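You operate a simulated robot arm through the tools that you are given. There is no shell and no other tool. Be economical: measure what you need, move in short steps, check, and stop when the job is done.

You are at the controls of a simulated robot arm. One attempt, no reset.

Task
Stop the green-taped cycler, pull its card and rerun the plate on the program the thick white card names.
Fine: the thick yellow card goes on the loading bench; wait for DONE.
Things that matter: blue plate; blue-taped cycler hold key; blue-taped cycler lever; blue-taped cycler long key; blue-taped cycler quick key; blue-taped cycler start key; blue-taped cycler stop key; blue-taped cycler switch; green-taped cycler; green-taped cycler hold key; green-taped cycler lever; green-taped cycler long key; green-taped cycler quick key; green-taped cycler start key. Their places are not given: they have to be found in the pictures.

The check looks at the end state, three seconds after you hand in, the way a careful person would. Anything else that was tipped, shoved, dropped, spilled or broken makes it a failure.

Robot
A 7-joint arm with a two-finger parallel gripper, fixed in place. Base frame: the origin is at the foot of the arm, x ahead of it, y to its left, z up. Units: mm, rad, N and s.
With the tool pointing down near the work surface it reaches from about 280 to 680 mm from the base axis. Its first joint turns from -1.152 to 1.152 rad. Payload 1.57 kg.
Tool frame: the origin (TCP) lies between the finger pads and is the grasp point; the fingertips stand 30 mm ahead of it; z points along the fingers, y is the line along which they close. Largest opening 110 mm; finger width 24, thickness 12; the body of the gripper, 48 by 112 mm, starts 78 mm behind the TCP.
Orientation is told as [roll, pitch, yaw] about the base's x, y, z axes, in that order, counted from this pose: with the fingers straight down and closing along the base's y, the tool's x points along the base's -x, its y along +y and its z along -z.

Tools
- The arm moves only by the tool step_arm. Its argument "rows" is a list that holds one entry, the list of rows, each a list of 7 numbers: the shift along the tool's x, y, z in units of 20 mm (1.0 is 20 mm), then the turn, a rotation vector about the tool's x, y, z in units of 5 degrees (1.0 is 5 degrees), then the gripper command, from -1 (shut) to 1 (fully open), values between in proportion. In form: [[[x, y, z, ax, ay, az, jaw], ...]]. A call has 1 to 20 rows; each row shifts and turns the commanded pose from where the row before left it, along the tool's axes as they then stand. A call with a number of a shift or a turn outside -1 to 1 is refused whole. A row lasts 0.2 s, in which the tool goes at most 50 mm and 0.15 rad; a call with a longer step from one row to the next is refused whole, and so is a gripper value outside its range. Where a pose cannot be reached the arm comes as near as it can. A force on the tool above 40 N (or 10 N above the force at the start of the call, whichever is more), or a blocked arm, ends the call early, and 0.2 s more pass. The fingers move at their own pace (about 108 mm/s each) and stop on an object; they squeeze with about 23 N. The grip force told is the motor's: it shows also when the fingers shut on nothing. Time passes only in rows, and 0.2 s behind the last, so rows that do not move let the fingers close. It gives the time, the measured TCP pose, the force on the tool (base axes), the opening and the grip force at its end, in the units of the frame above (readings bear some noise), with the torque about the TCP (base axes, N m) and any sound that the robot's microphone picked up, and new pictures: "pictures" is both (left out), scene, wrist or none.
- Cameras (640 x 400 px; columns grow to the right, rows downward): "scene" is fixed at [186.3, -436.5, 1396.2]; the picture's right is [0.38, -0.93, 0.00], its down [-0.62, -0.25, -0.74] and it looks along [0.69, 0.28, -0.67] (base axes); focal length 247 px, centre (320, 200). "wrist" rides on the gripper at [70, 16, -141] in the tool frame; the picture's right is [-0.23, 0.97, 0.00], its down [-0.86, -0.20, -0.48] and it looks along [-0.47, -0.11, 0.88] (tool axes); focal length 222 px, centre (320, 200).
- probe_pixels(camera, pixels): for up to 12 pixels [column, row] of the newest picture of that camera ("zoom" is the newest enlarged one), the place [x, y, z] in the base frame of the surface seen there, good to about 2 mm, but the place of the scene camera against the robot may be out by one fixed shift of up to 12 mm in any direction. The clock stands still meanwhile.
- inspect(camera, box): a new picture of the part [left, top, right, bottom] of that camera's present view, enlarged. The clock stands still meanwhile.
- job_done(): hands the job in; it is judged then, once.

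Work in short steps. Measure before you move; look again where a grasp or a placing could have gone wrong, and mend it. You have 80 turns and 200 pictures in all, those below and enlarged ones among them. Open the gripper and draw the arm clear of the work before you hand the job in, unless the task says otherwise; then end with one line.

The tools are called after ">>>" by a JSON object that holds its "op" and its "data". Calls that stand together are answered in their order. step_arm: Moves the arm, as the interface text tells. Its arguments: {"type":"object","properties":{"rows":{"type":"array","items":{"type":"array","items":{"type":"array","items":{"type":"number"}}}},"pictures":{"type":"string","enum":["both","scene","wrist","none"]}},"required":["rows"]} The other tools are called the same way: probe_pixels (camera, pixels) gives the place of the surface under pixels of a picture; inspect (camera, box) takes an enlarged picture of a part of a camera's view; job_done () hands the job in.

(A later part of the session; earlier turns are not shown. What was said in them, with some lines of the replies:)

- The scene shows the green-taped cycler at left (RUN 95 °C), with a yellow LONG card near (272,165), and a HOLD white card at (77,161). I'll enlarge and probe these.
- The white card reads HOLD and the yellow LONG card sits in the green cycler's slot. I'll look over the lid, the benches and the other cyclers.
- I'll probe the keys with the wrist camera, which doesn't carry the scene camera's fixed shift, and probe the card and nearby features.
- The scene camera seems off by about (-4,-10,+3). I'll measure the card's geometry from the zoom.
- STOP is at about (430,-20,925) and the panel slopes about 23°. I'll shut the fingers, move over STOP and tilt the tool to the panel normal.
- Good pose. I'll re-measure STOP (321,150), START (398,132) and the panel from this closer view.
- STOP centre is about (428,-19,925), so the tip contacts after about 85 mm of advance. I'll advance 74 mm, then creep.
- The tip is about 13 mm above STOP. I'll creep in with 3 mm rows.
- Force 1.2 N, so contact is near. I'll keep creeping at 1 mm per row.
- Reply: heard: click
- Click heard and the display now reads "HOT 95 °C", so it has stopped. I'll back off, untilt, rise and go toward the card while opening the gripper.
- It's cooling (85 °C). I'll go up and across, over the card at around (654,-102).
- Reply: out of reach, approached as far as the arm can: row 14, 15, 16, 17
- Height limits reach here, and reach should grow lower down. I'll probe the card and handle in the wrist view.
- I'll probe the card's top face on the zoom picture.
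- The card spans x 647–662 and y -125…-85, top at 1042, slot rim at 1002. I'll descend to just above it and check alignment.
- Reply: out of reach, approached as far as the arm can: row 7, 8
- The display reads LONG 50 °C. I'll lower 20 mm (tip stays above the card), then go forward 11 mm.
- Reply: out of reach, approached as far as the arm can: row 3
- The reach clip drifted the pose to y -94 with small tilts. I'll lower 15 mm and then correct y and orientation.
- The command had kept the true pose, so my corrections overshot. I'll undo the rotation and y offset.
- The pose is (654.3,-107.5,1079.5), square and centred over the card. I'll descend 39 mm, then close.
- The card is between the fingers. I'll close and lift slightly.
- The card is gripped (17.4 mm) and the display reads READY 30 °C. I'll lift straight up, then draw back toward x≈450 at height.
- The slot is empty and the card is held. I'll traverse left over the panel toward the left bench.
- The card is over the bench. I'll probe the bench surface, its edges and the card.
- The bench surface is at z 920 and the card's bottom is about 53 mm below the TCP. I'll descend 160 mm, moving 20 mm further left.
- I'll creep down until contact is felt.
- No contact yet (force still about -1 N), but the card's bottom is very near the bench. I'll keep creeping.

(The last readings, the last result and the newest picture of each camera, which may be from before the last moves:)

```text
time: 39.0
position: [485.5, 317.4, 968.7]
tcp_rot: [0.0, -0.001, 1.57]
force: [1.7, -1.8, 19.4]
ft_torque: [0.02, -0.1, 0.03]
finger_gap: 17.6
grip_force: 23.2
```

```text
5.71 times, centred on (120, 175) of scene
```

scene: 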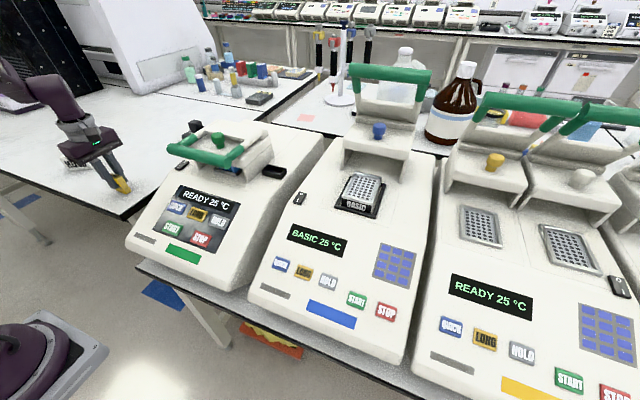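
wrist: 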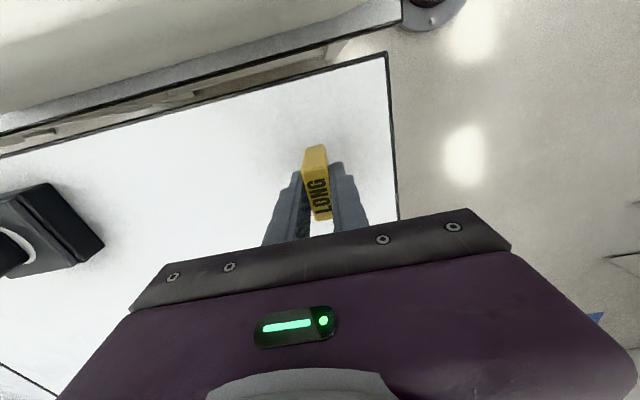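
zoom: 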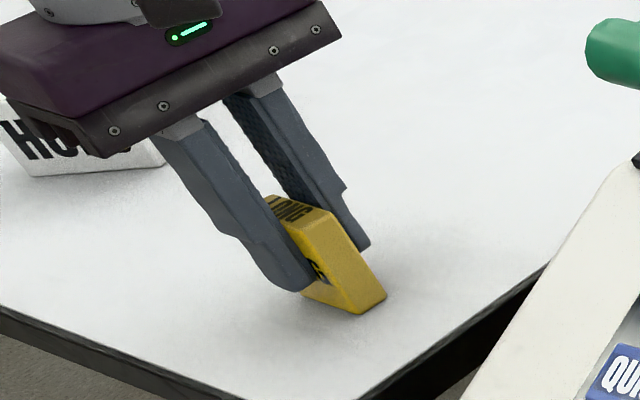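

Firm contact (19 N). I'll ease up 2 mm, open gently and rise straight up.

>>> {"op": "step_arm", "data": {"rows": [[[0, 0, -0.12, 0, 0, 0, -1], [0, 0, 0, 0, 0, 0, -1], [0, 0, 0, 0, 0, 0, -0.6], [0, 0, 0, 0, 0, 0, -0.4], [0, 0, 0, 0, 0, 0, -0.3], [0, 0, -0.4, 0, 0, 0, -0.3], [0, 0, -0.7, 0, 0, 0, -0.3], [0, 0, -1, 0, 0, 0, -0.3], [0, 0, -1, 0, 0, 0, -0.3], [0, 0, -1, 0, 0, 0, -0.3], [0, 0, -1, 0, 0, 0, -0.3], [0, 0, -1, 0, 0, 0, -0.3], [0, 0, -1, 0, 0, 0, -0.3], [0, 0, -1, 0, 0, 0, -0.3]]]}}

>>> {"op": "inspect", "data": {"camera": "scene", "box": [40, 110, 180, 220]}}

```text
time: 42.0
position: [485.6, 317.5, 1133.2]
tcp_rot: [0.0, 0.001, 1.57]
force: [0.2, 0.7, 0.5]
ft_torque: [-0.01, -0.03, -0.01]
finger_gap: 38.4
grip_force: 0.1
```

scene: 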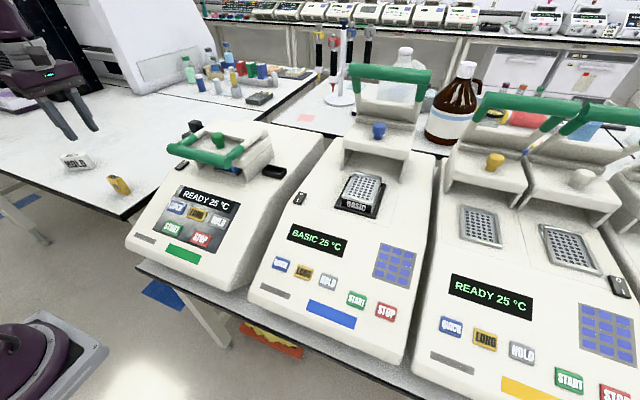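
wrist: 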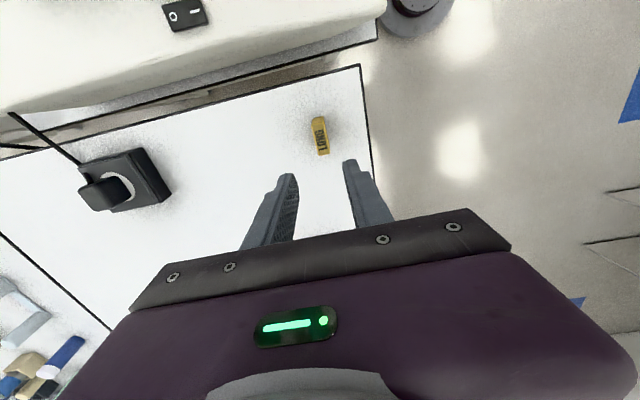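

```text
3.64 times, centred on (110, 165) of scene
```

zoom: 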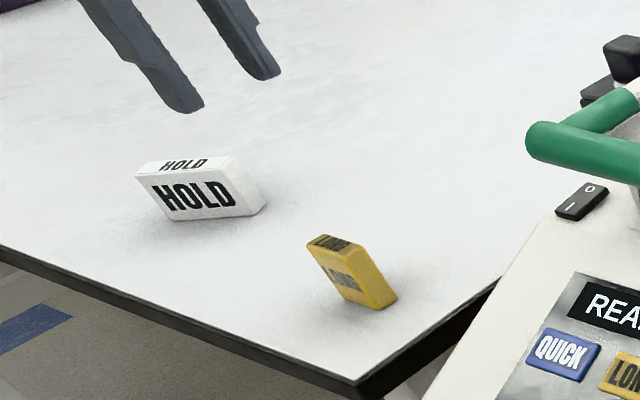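

The yellow card stands on the bench. I'll rotate the yaw back and shut the fingers.

>>> {"op": "step_arm", "data": {"rows": [[[0, 0, 0, 0, 0, 1, -1], [0, 0, 0, 0, 0, 1, -1], [0, 0, 0, 0, 0, 1, -1], [0, 0, 0, 0, 0, 1, -1], [0, 0, 0, 0, 0, 1, -1], [0, 0, 0, 0, 0, 1, -1], [0, 0, 0, 0, 0, 1, -1], [0, 0, 0, 0, 0, 1, -1], [0, 0, 0, 0, 0, 1, -1], [0, 0, 0, 0, 0, 1, -1], [0, 0, 0, 0, 0, 1, -1], [0, 0, 0, 0, 0, 1, -1], [0, 0, 0, 0, 0, 1, -1], [0, 0, 0, 0, 0, 1, -1], [0, 0, 0, 0, 0, 1, -1], [0, 0, 0, 0, 0, 1, -1], [0, 0, 0, 0, 0, 1, -1], [0, 0, 0, 0, 0, 1, -1]]], "pictures": "none"}}

>>> {"op": "step_arm", "data": {"rows": [[[0.6, -1, 0, 0, 0, 0, -1], [0.6, -1, 0, 0, 0, 0, -1], [0.6, -1, 0, 0, 0, 0, -1], [0.6, -1, 0, 0, 0, 0, -1], [0.35, -1, 0, 0, 0, 0, -1], [0, -1, 0, 0, 0, 0, -1], [0, -1, 0, 0, 0, 0, -1], [0, -1, 0, 0, 0, 0, -1], [0, -1, 0, 0, 0, 0, -1], [0, -1, 0, 0, 0, 0, -1], [0, -1, 0, 0, 0, 0, -1], [0, -1, 0, 0, 0, 0, -1], [0, -1, 0.3, 0, 0, 0, -1], [0, -1, 0.6, 0, 0, 0, -1], [0, -1, 0.6, 0, 0, 0, -1], [0, -1, 0.6, 0, 0, 0, -1], [0, -1, 0.6, 0, 0, 0, -1], [0, -0.95, 0.6, 0, 0, 0, -1], [0, 0, 0.6, 0, 0, 0, -1], [0, 0, 0, 0, 0, 0, -1]]], "pictures": "scene"}}

>>> {"op": "step_arm", "data": {"rows": [[[0, 0, 0, 0, -0.92, 0, -1], [0, 0, 0, 0, -0.92, 0, -1], [0, 0, 0, 0, -0.92, 0, -1], [0, 0, 0, 0, -0.92, 0, -1], [0, 0, 0, 0, -0.92, 0, -1], [0, 0, 0, 0, 0, 0, -1], [0, 0, 0, 0, 0, 0, -1]]]}}

```text
time: 45.8
position: [485.7, 316.7, 1132.5]
tcp_rot: [0.002, 0.001, -0.001]
force: [-1.3, -1.6, 0.6]
ft_torque: [-0.03, 0.0, -0.02]
finger_gap: 0.0
grip_force: 21.5
```

```text
time: 50.0
position: [428.7, -42.2, 1053.4]
tcp_rot: [-0.001, 0.001, 0.0]
force: [-0.4, -0.5, -1.2]
ft_torque: [0.04, 0.01, -0.02]
finger_gap: 0.0
grip_force: 21.5
```

scene: 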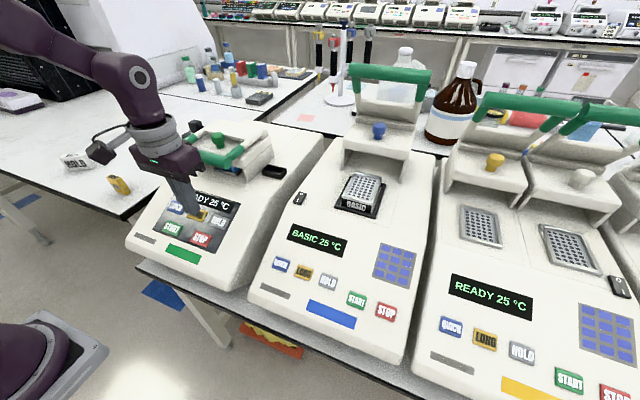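

```text
time: 51.6
position: [430.2, -42.5, 1054.6]
tcp_rot: [0.001, -0.402, 0.0]
force: [-0.2, 0.1, 0.3]
ft_torque: [-0.01, 0.01, 0.01]
finger_gap: 0.0
grip_force: 21.1
```

scene: 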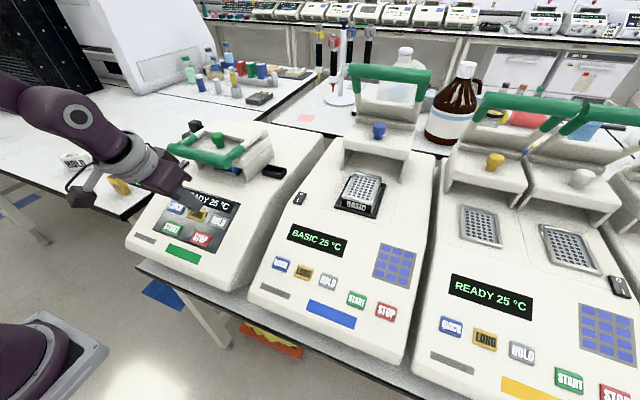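
wrist: 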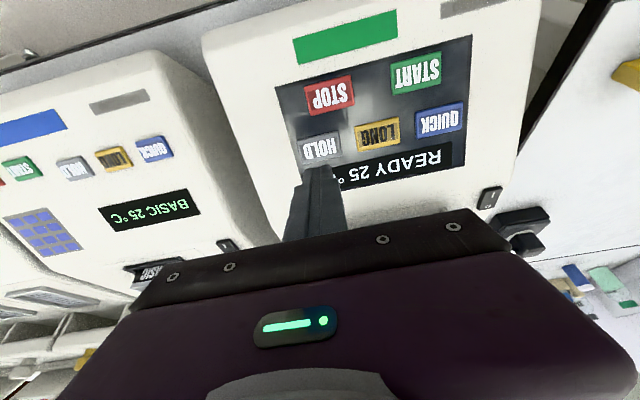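

HOLD (475.7,-42,947.5) is on the tool axis with contact after about 86 mm. I'll advance 78 mm, then creep.

>>> {"op": "step_arm", "data": {"rows": [[[0, 0, 0.9, 0, 0, 0, -1], [0, 0, 0.9, 0, 0, 0, -1], [0, 0, 0.9, 0, 0, 0, -1], [0, 0, 0.8, 0, 0, 0, -1], [0, 0, 0.4, 0, 0, 0, -1], [0, 0, 0, 0, 0, 0, -1]]], "pictures": "both"}}

>>> {"op": "step_arm", "data": {"rows": [[[0, 0, 0.1, 0, 0, 0, -1], [0, 0, 0.08, 0, 0, 0, -1], [0, 0, 0.06, 0, 0, 0, -1], [0, 0, 0, 0, 0, 0, -1]]], "pictures": "scene"}}

```text
time: 53.0
position: [460.3, -42.2, 983.2]
tcp_rot: [0.001, -0.402, 0.0]
force: [-0.5, 0.1, -0.2]
ft_torque: [-0.03, 0.02, 0.01]
finger_gap: 0.0
grip_force: 21.1
```

scene: 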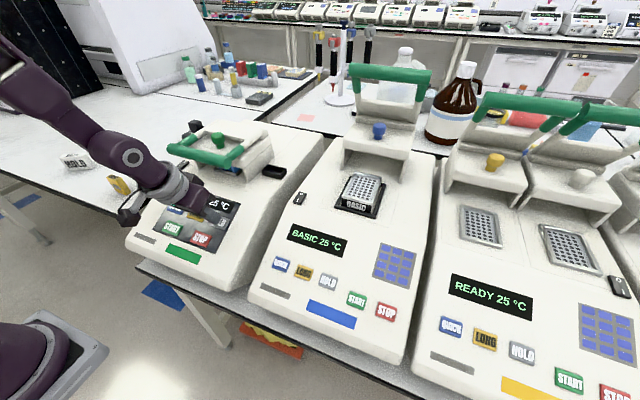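
wrist: 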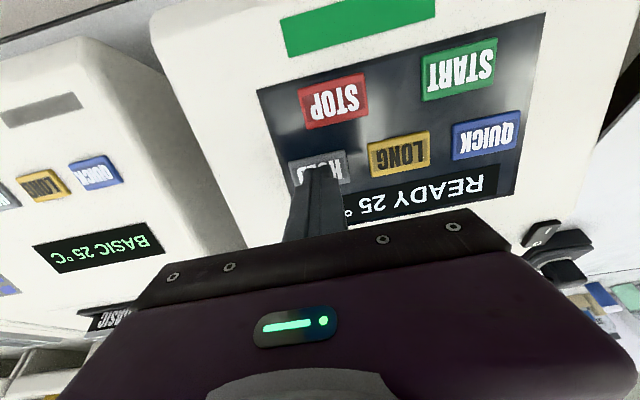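

```text
time: 54.0
position: [462.0, -42.4, 979.1]
tcp_rot: [0.0, -0.402, 0.001]
force: [-0.2, 0.1, 0.8]
ft_torque: [0.03, 0.03, 0.0]
finger_gap: 0.0
grip_force: 21.3
```

scene: 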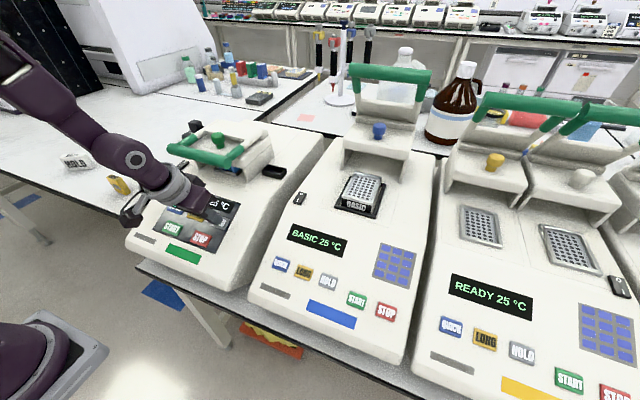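

Near contact; I'll creep until the click.

>>> {"op": "step_arm", "data": {"rows": [[[0, 0, 0.08, 0, 0, 0, -1], [0, 0, 0.06, 0, 0, 0, -1], [0, 0, 0.06, 0, 0, 0, -1], [0, 0, 0, 0, 0, 0, -1]]], "pictures": "wrist"}}

```text
time: 55.0
position: [463.9, -43.3, 974.5]
tcp_rot: [-0.001, -0.401, 0.001]
force: [-0.3, -1.1, 0.2]
ft_torque: [-0.01, 0.0, 0.03]
finger_gap: 0.0
grip_force: 20.8
heard: click
```

wrist: 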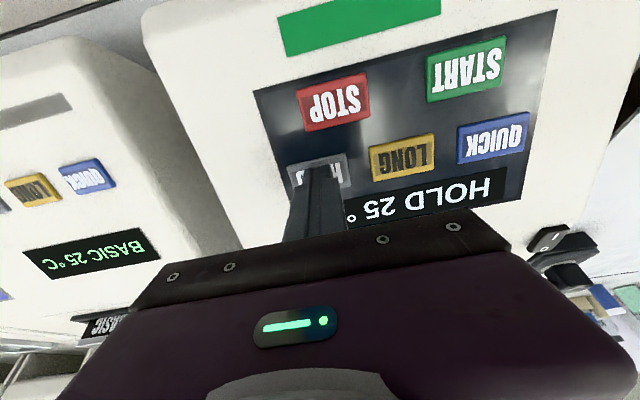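

The display reads HOLD 25 °C. I'll back off 60 mm, slide to START (2.6 units tool x, 5.75 units y) and approach.

>>> {"op": "step_arm", "data": {"rows": [[[0, 0, -0.5, 0, 0, 0, -1], [0, 0, -1, 0, 0, 0, -1], [0, 0, -1, 0, 0, 0, -1], [0, 0, -0.5, 0, 0, 0, -1], [0.44, 0.96, 0, 0, 0, 0, -1], [0.44, 0.96, 0, 0, 0, 0, -1], [0.43, 0.96, 0, 0, 0, 0, -1], [0.43, 0.96, 0, 0, 0, 0, -1], [0.43, 0.96, 0, 0, 0, 0, -1], [0.43, 0.96, 0, 0, 0, 0, -1], [0, 0, 0.9, 0, 0, 0, -1], [0, 0, 0.9, 0, 0, 0, -1], [0, 0, 0.6, 0, 0, 0, -1], [0, 0, 0, 0, 0, 0, -1]]]}}

```text
time: 58.0
position: [411.9, 70.7, 964.6]
tcp_rot: [0.0, -0.401, 0.001]
force: [0.2, 0.0, -0.2]
ft_torque: [0.02, 0.0, 0.0]
finger_gap: 0.0
grip_force: 20.7
out of reach, approached as far as the arm can: row 10
```

scene: 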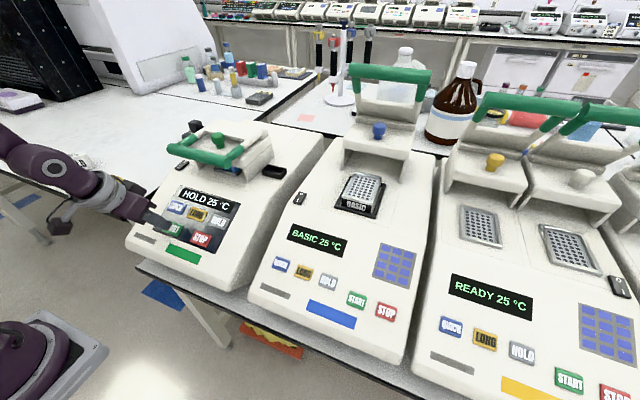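
wrist: 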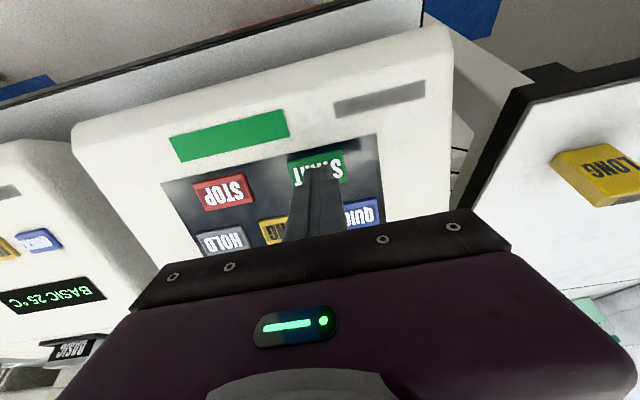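

The tip is over START at about 10 mm. I'll creep in.

>>> {"op": "step_arm", "data": {"rows": [[[0, 0, 0.2, 0, 0, 0, -1], [0, 0, 0.1, 0, 0, 0, -1], [0, 0, 0.1, 0, 0, 0, -1], [0, 0, 0.06, 0, 0, 0, -1], [0, 0, 0, 0, 0, 0, -1]]]}}

```text
time: 59.2
position: [416.2, 71.6, 957.4]
tcp_rot: [0.0, -0.402, -0.001]
force: [0.4, 0.2, 0.6]
ft_torque: [0.03, 0.02, 0.0]
finger_gap: 0.1
grip_force: 21.6
```

scene: 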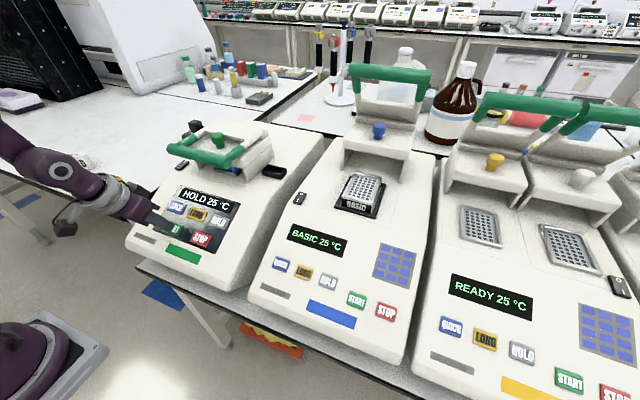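
wrist: 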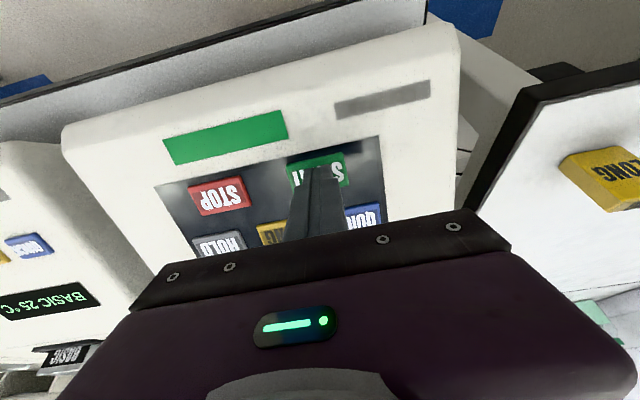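

>>> {"op": "step_arm", "data": {"rows": [[[0, 0, 0.08, 0, 0, 0, -1], [0, 0, 0.06, 0, 0, 0, -1], [0, 0, 0.06, 0, 0, 0, -1], [0, 0, 0, 0, 0, 0, -1]]], "pictures": "scene"}}

```text
time: 60.2
position: [415.9, 73.5, 952.3]
tcp_rot: [0.001, -0.401, 0.001]
force: [-0.3, 0.6, 0.6]
ft_torque: [0.0, 0.02, 0.0]
finger_gap: 0.2
grip_force: 21.3
```

scene: 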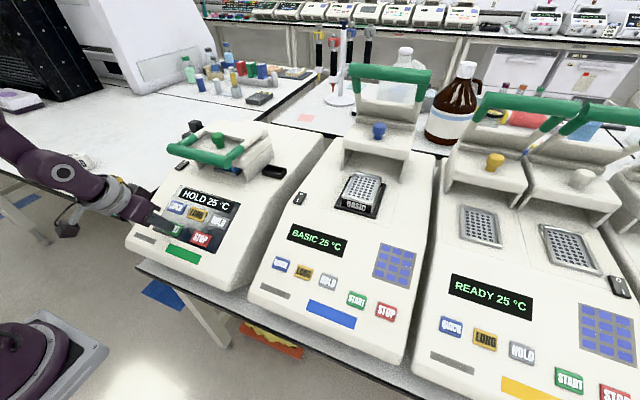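

No click yet and force is low; I'll continue creeping.

>>> {"op": "step_arm", "data": {"rows": [[[0, 0, 0.06, 0, 0, 0, -1], [0, 0, 0.06, 0, 0, 0, -1], [0, 0, 0, 0, 0, 0, -1]]], "pictures": "scene"}}

```text
time: 61.0
position: [416.7, 72.3, 951.4]
tcp_rot: [0.001, -0.401, -0.001]
force: [-3.5, 1.9, 4.2]
ft_torque: [-0.01, -0.02, 0.02]
finger_gap: 0.1
grip_force: 21.2
heard: click
```

scene: 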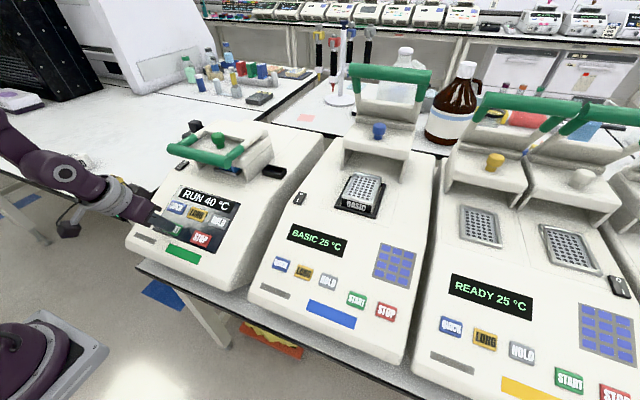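

RUN 40 °C shows, so the rerun has started. I'll back off, untilt and raise the arm clear.

>>> {"op": "step_arm", "data": {"rows": [[[0, 0, -0.5, 0, 0, 0, -1], [0, 0, -1, 0, 0, 0, -1], [0, 0, -1, 0, 0, 0, -1], [0, 0, -1, 0, 0, 0, -1], [0, 0, -1, 0, 0, 0, -1], [0, 0, -1, 0, 1, 0, -1], [0, 0, -1, 0, 1, 0, -1], [0, 0, -1, 0, 1, 0, -1], [0, 0, -1, 0, 1, 0, -1], [0, 0, -1, 0, 0.6, 0, -1], [0, -0.5, -1, 0, 0, 0, -0.3], [0, -0.5, -1, 0, 0, 0, 0], [0, 0, 0, 0, 0, 0, 0], [0, 0, 0, 0, 0, 0, 0], [0, 0, 0, 0, 0, 0, 0], [0, 0, 0, 0, 0, 0, 0]]], "pictures": "scene"}}

>>> {"op": "step_arm", "data": {"rows": [[[0, 0, 0, 0, 0, 0, 0], [0, 0, 0, 0, 0, 0, 0], [0, 0, 0, 0, 0, 0, 0], [0, 0, 0, 0, 0, 0, 0], [0, 0, 0, 0, 0, 0, 0], [0, 0, 0, 0, 0, 0, 0], [0, 0, 0, 0, 0, 0, 0], [0, 0, 0, 0, 0, 0, 0], [0, 0, 0, 0, 0, 0, 0], [0, 0, 0, 0, 0, 0, 0], [0, 0, 0, 0, 0, 0, 0], [0, 0, 0, 0, 0, 0, 0], [0, 0, 0, 0, 0, 0, 0], [0, 0, 0, 0, 0, 0, 0], [0, 0, 0, 0, 0, 0, 0], [0, 0, 0, 0, 0, 0, 0], [0, 0, 0, 0, 0, 0, 0], [0, 0, 0, 0, 0, 0, 0], [0, 0, 0, 0, 0, 0, 0], [0, 0, 0, 0, 0, 0, 0]]], "pictures": "scene"}}

```text
time: 64.4
position: [367.0, 51.6, 1140.0]
tcp_rot: [0.072, -0.007, 0.026]
force: [-0.4, -0.7, 0.4]
ft_torque: [0.0, 0.02, -0.01]
finger_gap: 55.1
grip_force: 0.1
out of reach, approached as far as the arm can: row 4, 5, 6
```

scene: 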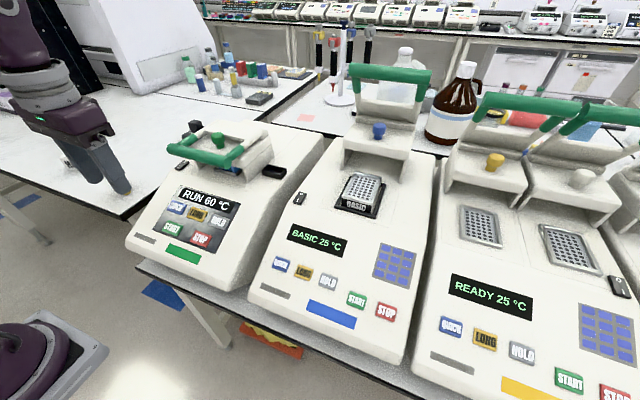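

```text
time: 68.6
position: [367.0, 49.9, 1140.1]
tcp_rot: [0.071, -0.007, 0.026]
force: [-0.2, 0.2, 0.9]
ft_torque: [0.01, 0.0, -0.01]
finger_gap: 55.0
grip_force: 0.1
```

scene: 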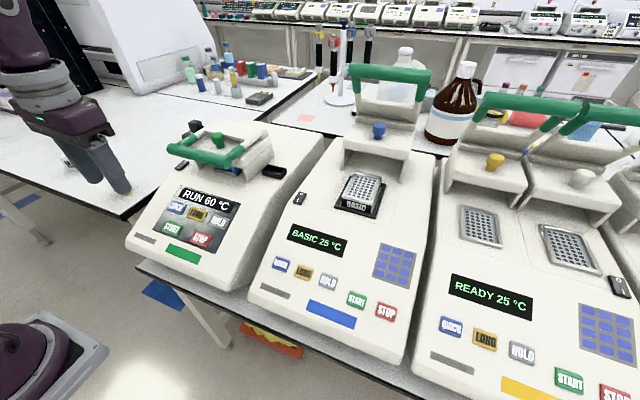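

It's running at 60 °C. I'll wait for DONE.

>>> {"op": "step_arm", "data": {"rows": [[[0, 0, 0, 0, 0, 0, 0], [0, 0, 0, 0, 0, 0, 0], [0, 0, 0, 0, 0, 0, 0], [0, 0, 0, 0, 0, 0, 0], [0, 0, 0, 0, 0, 0, 0], [0, 0, 0, 0, 0, 0, 0], [0, 0, 0, 0, 0, 0, 0], [0, 0, 0, 0, 0, 0, 0], [0, 0, 0, 0, 0, 0, 0], [0, 0, 0, 0, 0, 0, 0], [0, 0, 0, 0, 0, 0, 0], [0, 0, 0, 0, 0, 0, 0], [0, 0, 0, 0, 0, 0, 0], [0, 0, 0, 0, 0, 0, 0], [0, 0, 0, 0, 0, 0, 0], [0, 0, 0, 0, 0, 0, 0], [0, 0, 0, 0, 0, 0, 0], [0, 0, 0, 0, 0, 0, 0], [0, 0, 0, 0, 0, 0, 0], [0, 0, 0, 0, 0, 0, 0]]], "pictures": "none"}}

>>> {"op": "step_arm", "data": {"rows": [[[0, 0, 0, 0, 0, 0, 0], [0, 0, 0, 0, 0, 0, 0], [0, 0, 0, 0, 0, 0, 0], [0, 0, 0, 0, 0, 0, 0], [0, 0, 0, 0, 0, 0, 0], [0, 0, 0, 0, 0, 0, 0], [0, 0, 0, 0, 0, 0, 0], [0, 0, 0, 0, 0, 0, 0], [0, 0, 0, 0, 0, 0, 0], [0, 0, 0, 0, 0, 0, 0], [0, 0, 0, 0, 0, 0, 0], [0, 0, 0, 0, 0, 0, 0], [0, 0, 0, 0, 0, 0, 0], [0, 0, 0, 0, 0, 0, 0], [0, 0, 0, 0, 0, 0, 0], [0, 0, 0, 0, 0, 0, 0], [0, 0, 0, 0, 0, 0, 0], [0, 0, 0, 0, 0, 0, 0], [0, 0, 0, 0, 0, 0, 0], [0, 0, 0, 0, 0, 0, 0]]], "pictures": "scene"}}

```text
time: 72.8
position: [366.9, 50.7, 1138.5]
tcp_rot: [0.073, -0.006, 0.027]
force: [-0.3, 0.6, 1.1]
ft_torque: [0.01, -0.01, 0.01]
finger_gap: 55.1
grip_force: 0.0
```

```text
time: 77.0
position: [367.5, 52.2, 1140.0]
tcp_rot: [0.071, -0.008, 0.025]
force: [-0.1, -0.2, -0.7]
ft_torque: [-0.01, 0.03, 0.02]
finger_gap: 55.0
grip_force: 0.1
```

scene: 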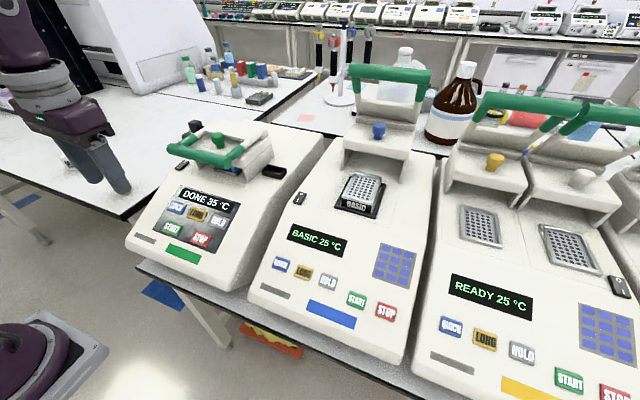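

DONE is displayed. I'll raise the arm and fully open it, then confirm both cards on the bench.

>>> {"op": "step_arm", "data": {"rows": [[[0, -0.9, -0.8, 0, 0, 0, 1], [0, -0.9, -0.8, 0, 0, 0, 1], [0, -0.9, -0.8, 0, 0, 0, 1], [0, -0.9, -0.8, 0, 0, 0, 1], [0, -0.9, -0.5, 0, 0, 0, 1], [0, -0.9, 0, 0, 0, 0, 1], [0, 0, 0, 0, 0, 0, 1]]], "pictures": "scene"}}

>>> {"op": "inspect", "data": {"camera": "scene", "box": [40, 100, 320, 280]}}

```text
time: 78.6
position: [368.5, -62.1, 1207.9]
tcp_rot: [0.072, -0.007, 0.025]
force: [-0.2, -0.6, -0.2]
ft_torque: [-0.02, 0.01, -0.01]
finger_gap: 109.9
grip_force: 0.1
```

scene: 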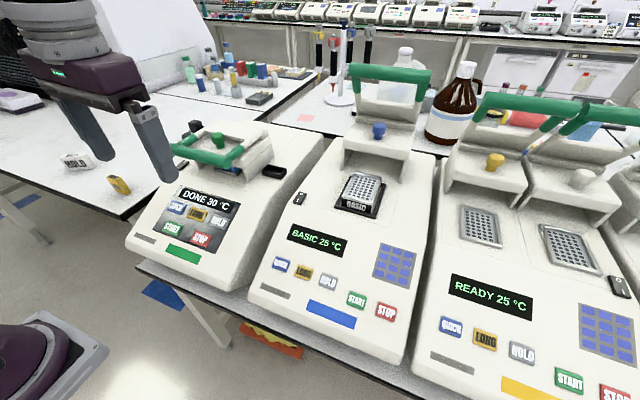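

```text
2.22 times, centred on (180, 190) of scene
```

zoom: 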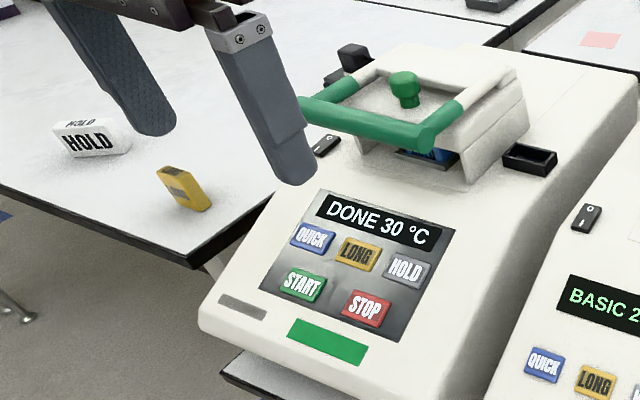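

Everything is in place: display DONE, slot empty, yellow card standing on the bench, arm clear and gripper open. I'll hand in.

>>> {"op": "job_done", "data": {}}

```text
The job is handed in.
```

I stopped the green-taped cycler, moved its yellow LONG card to the left-hand bench (no bench was labelled, so I took that as the loading bench), and reran the plate on HOLD, which finished at DONE.
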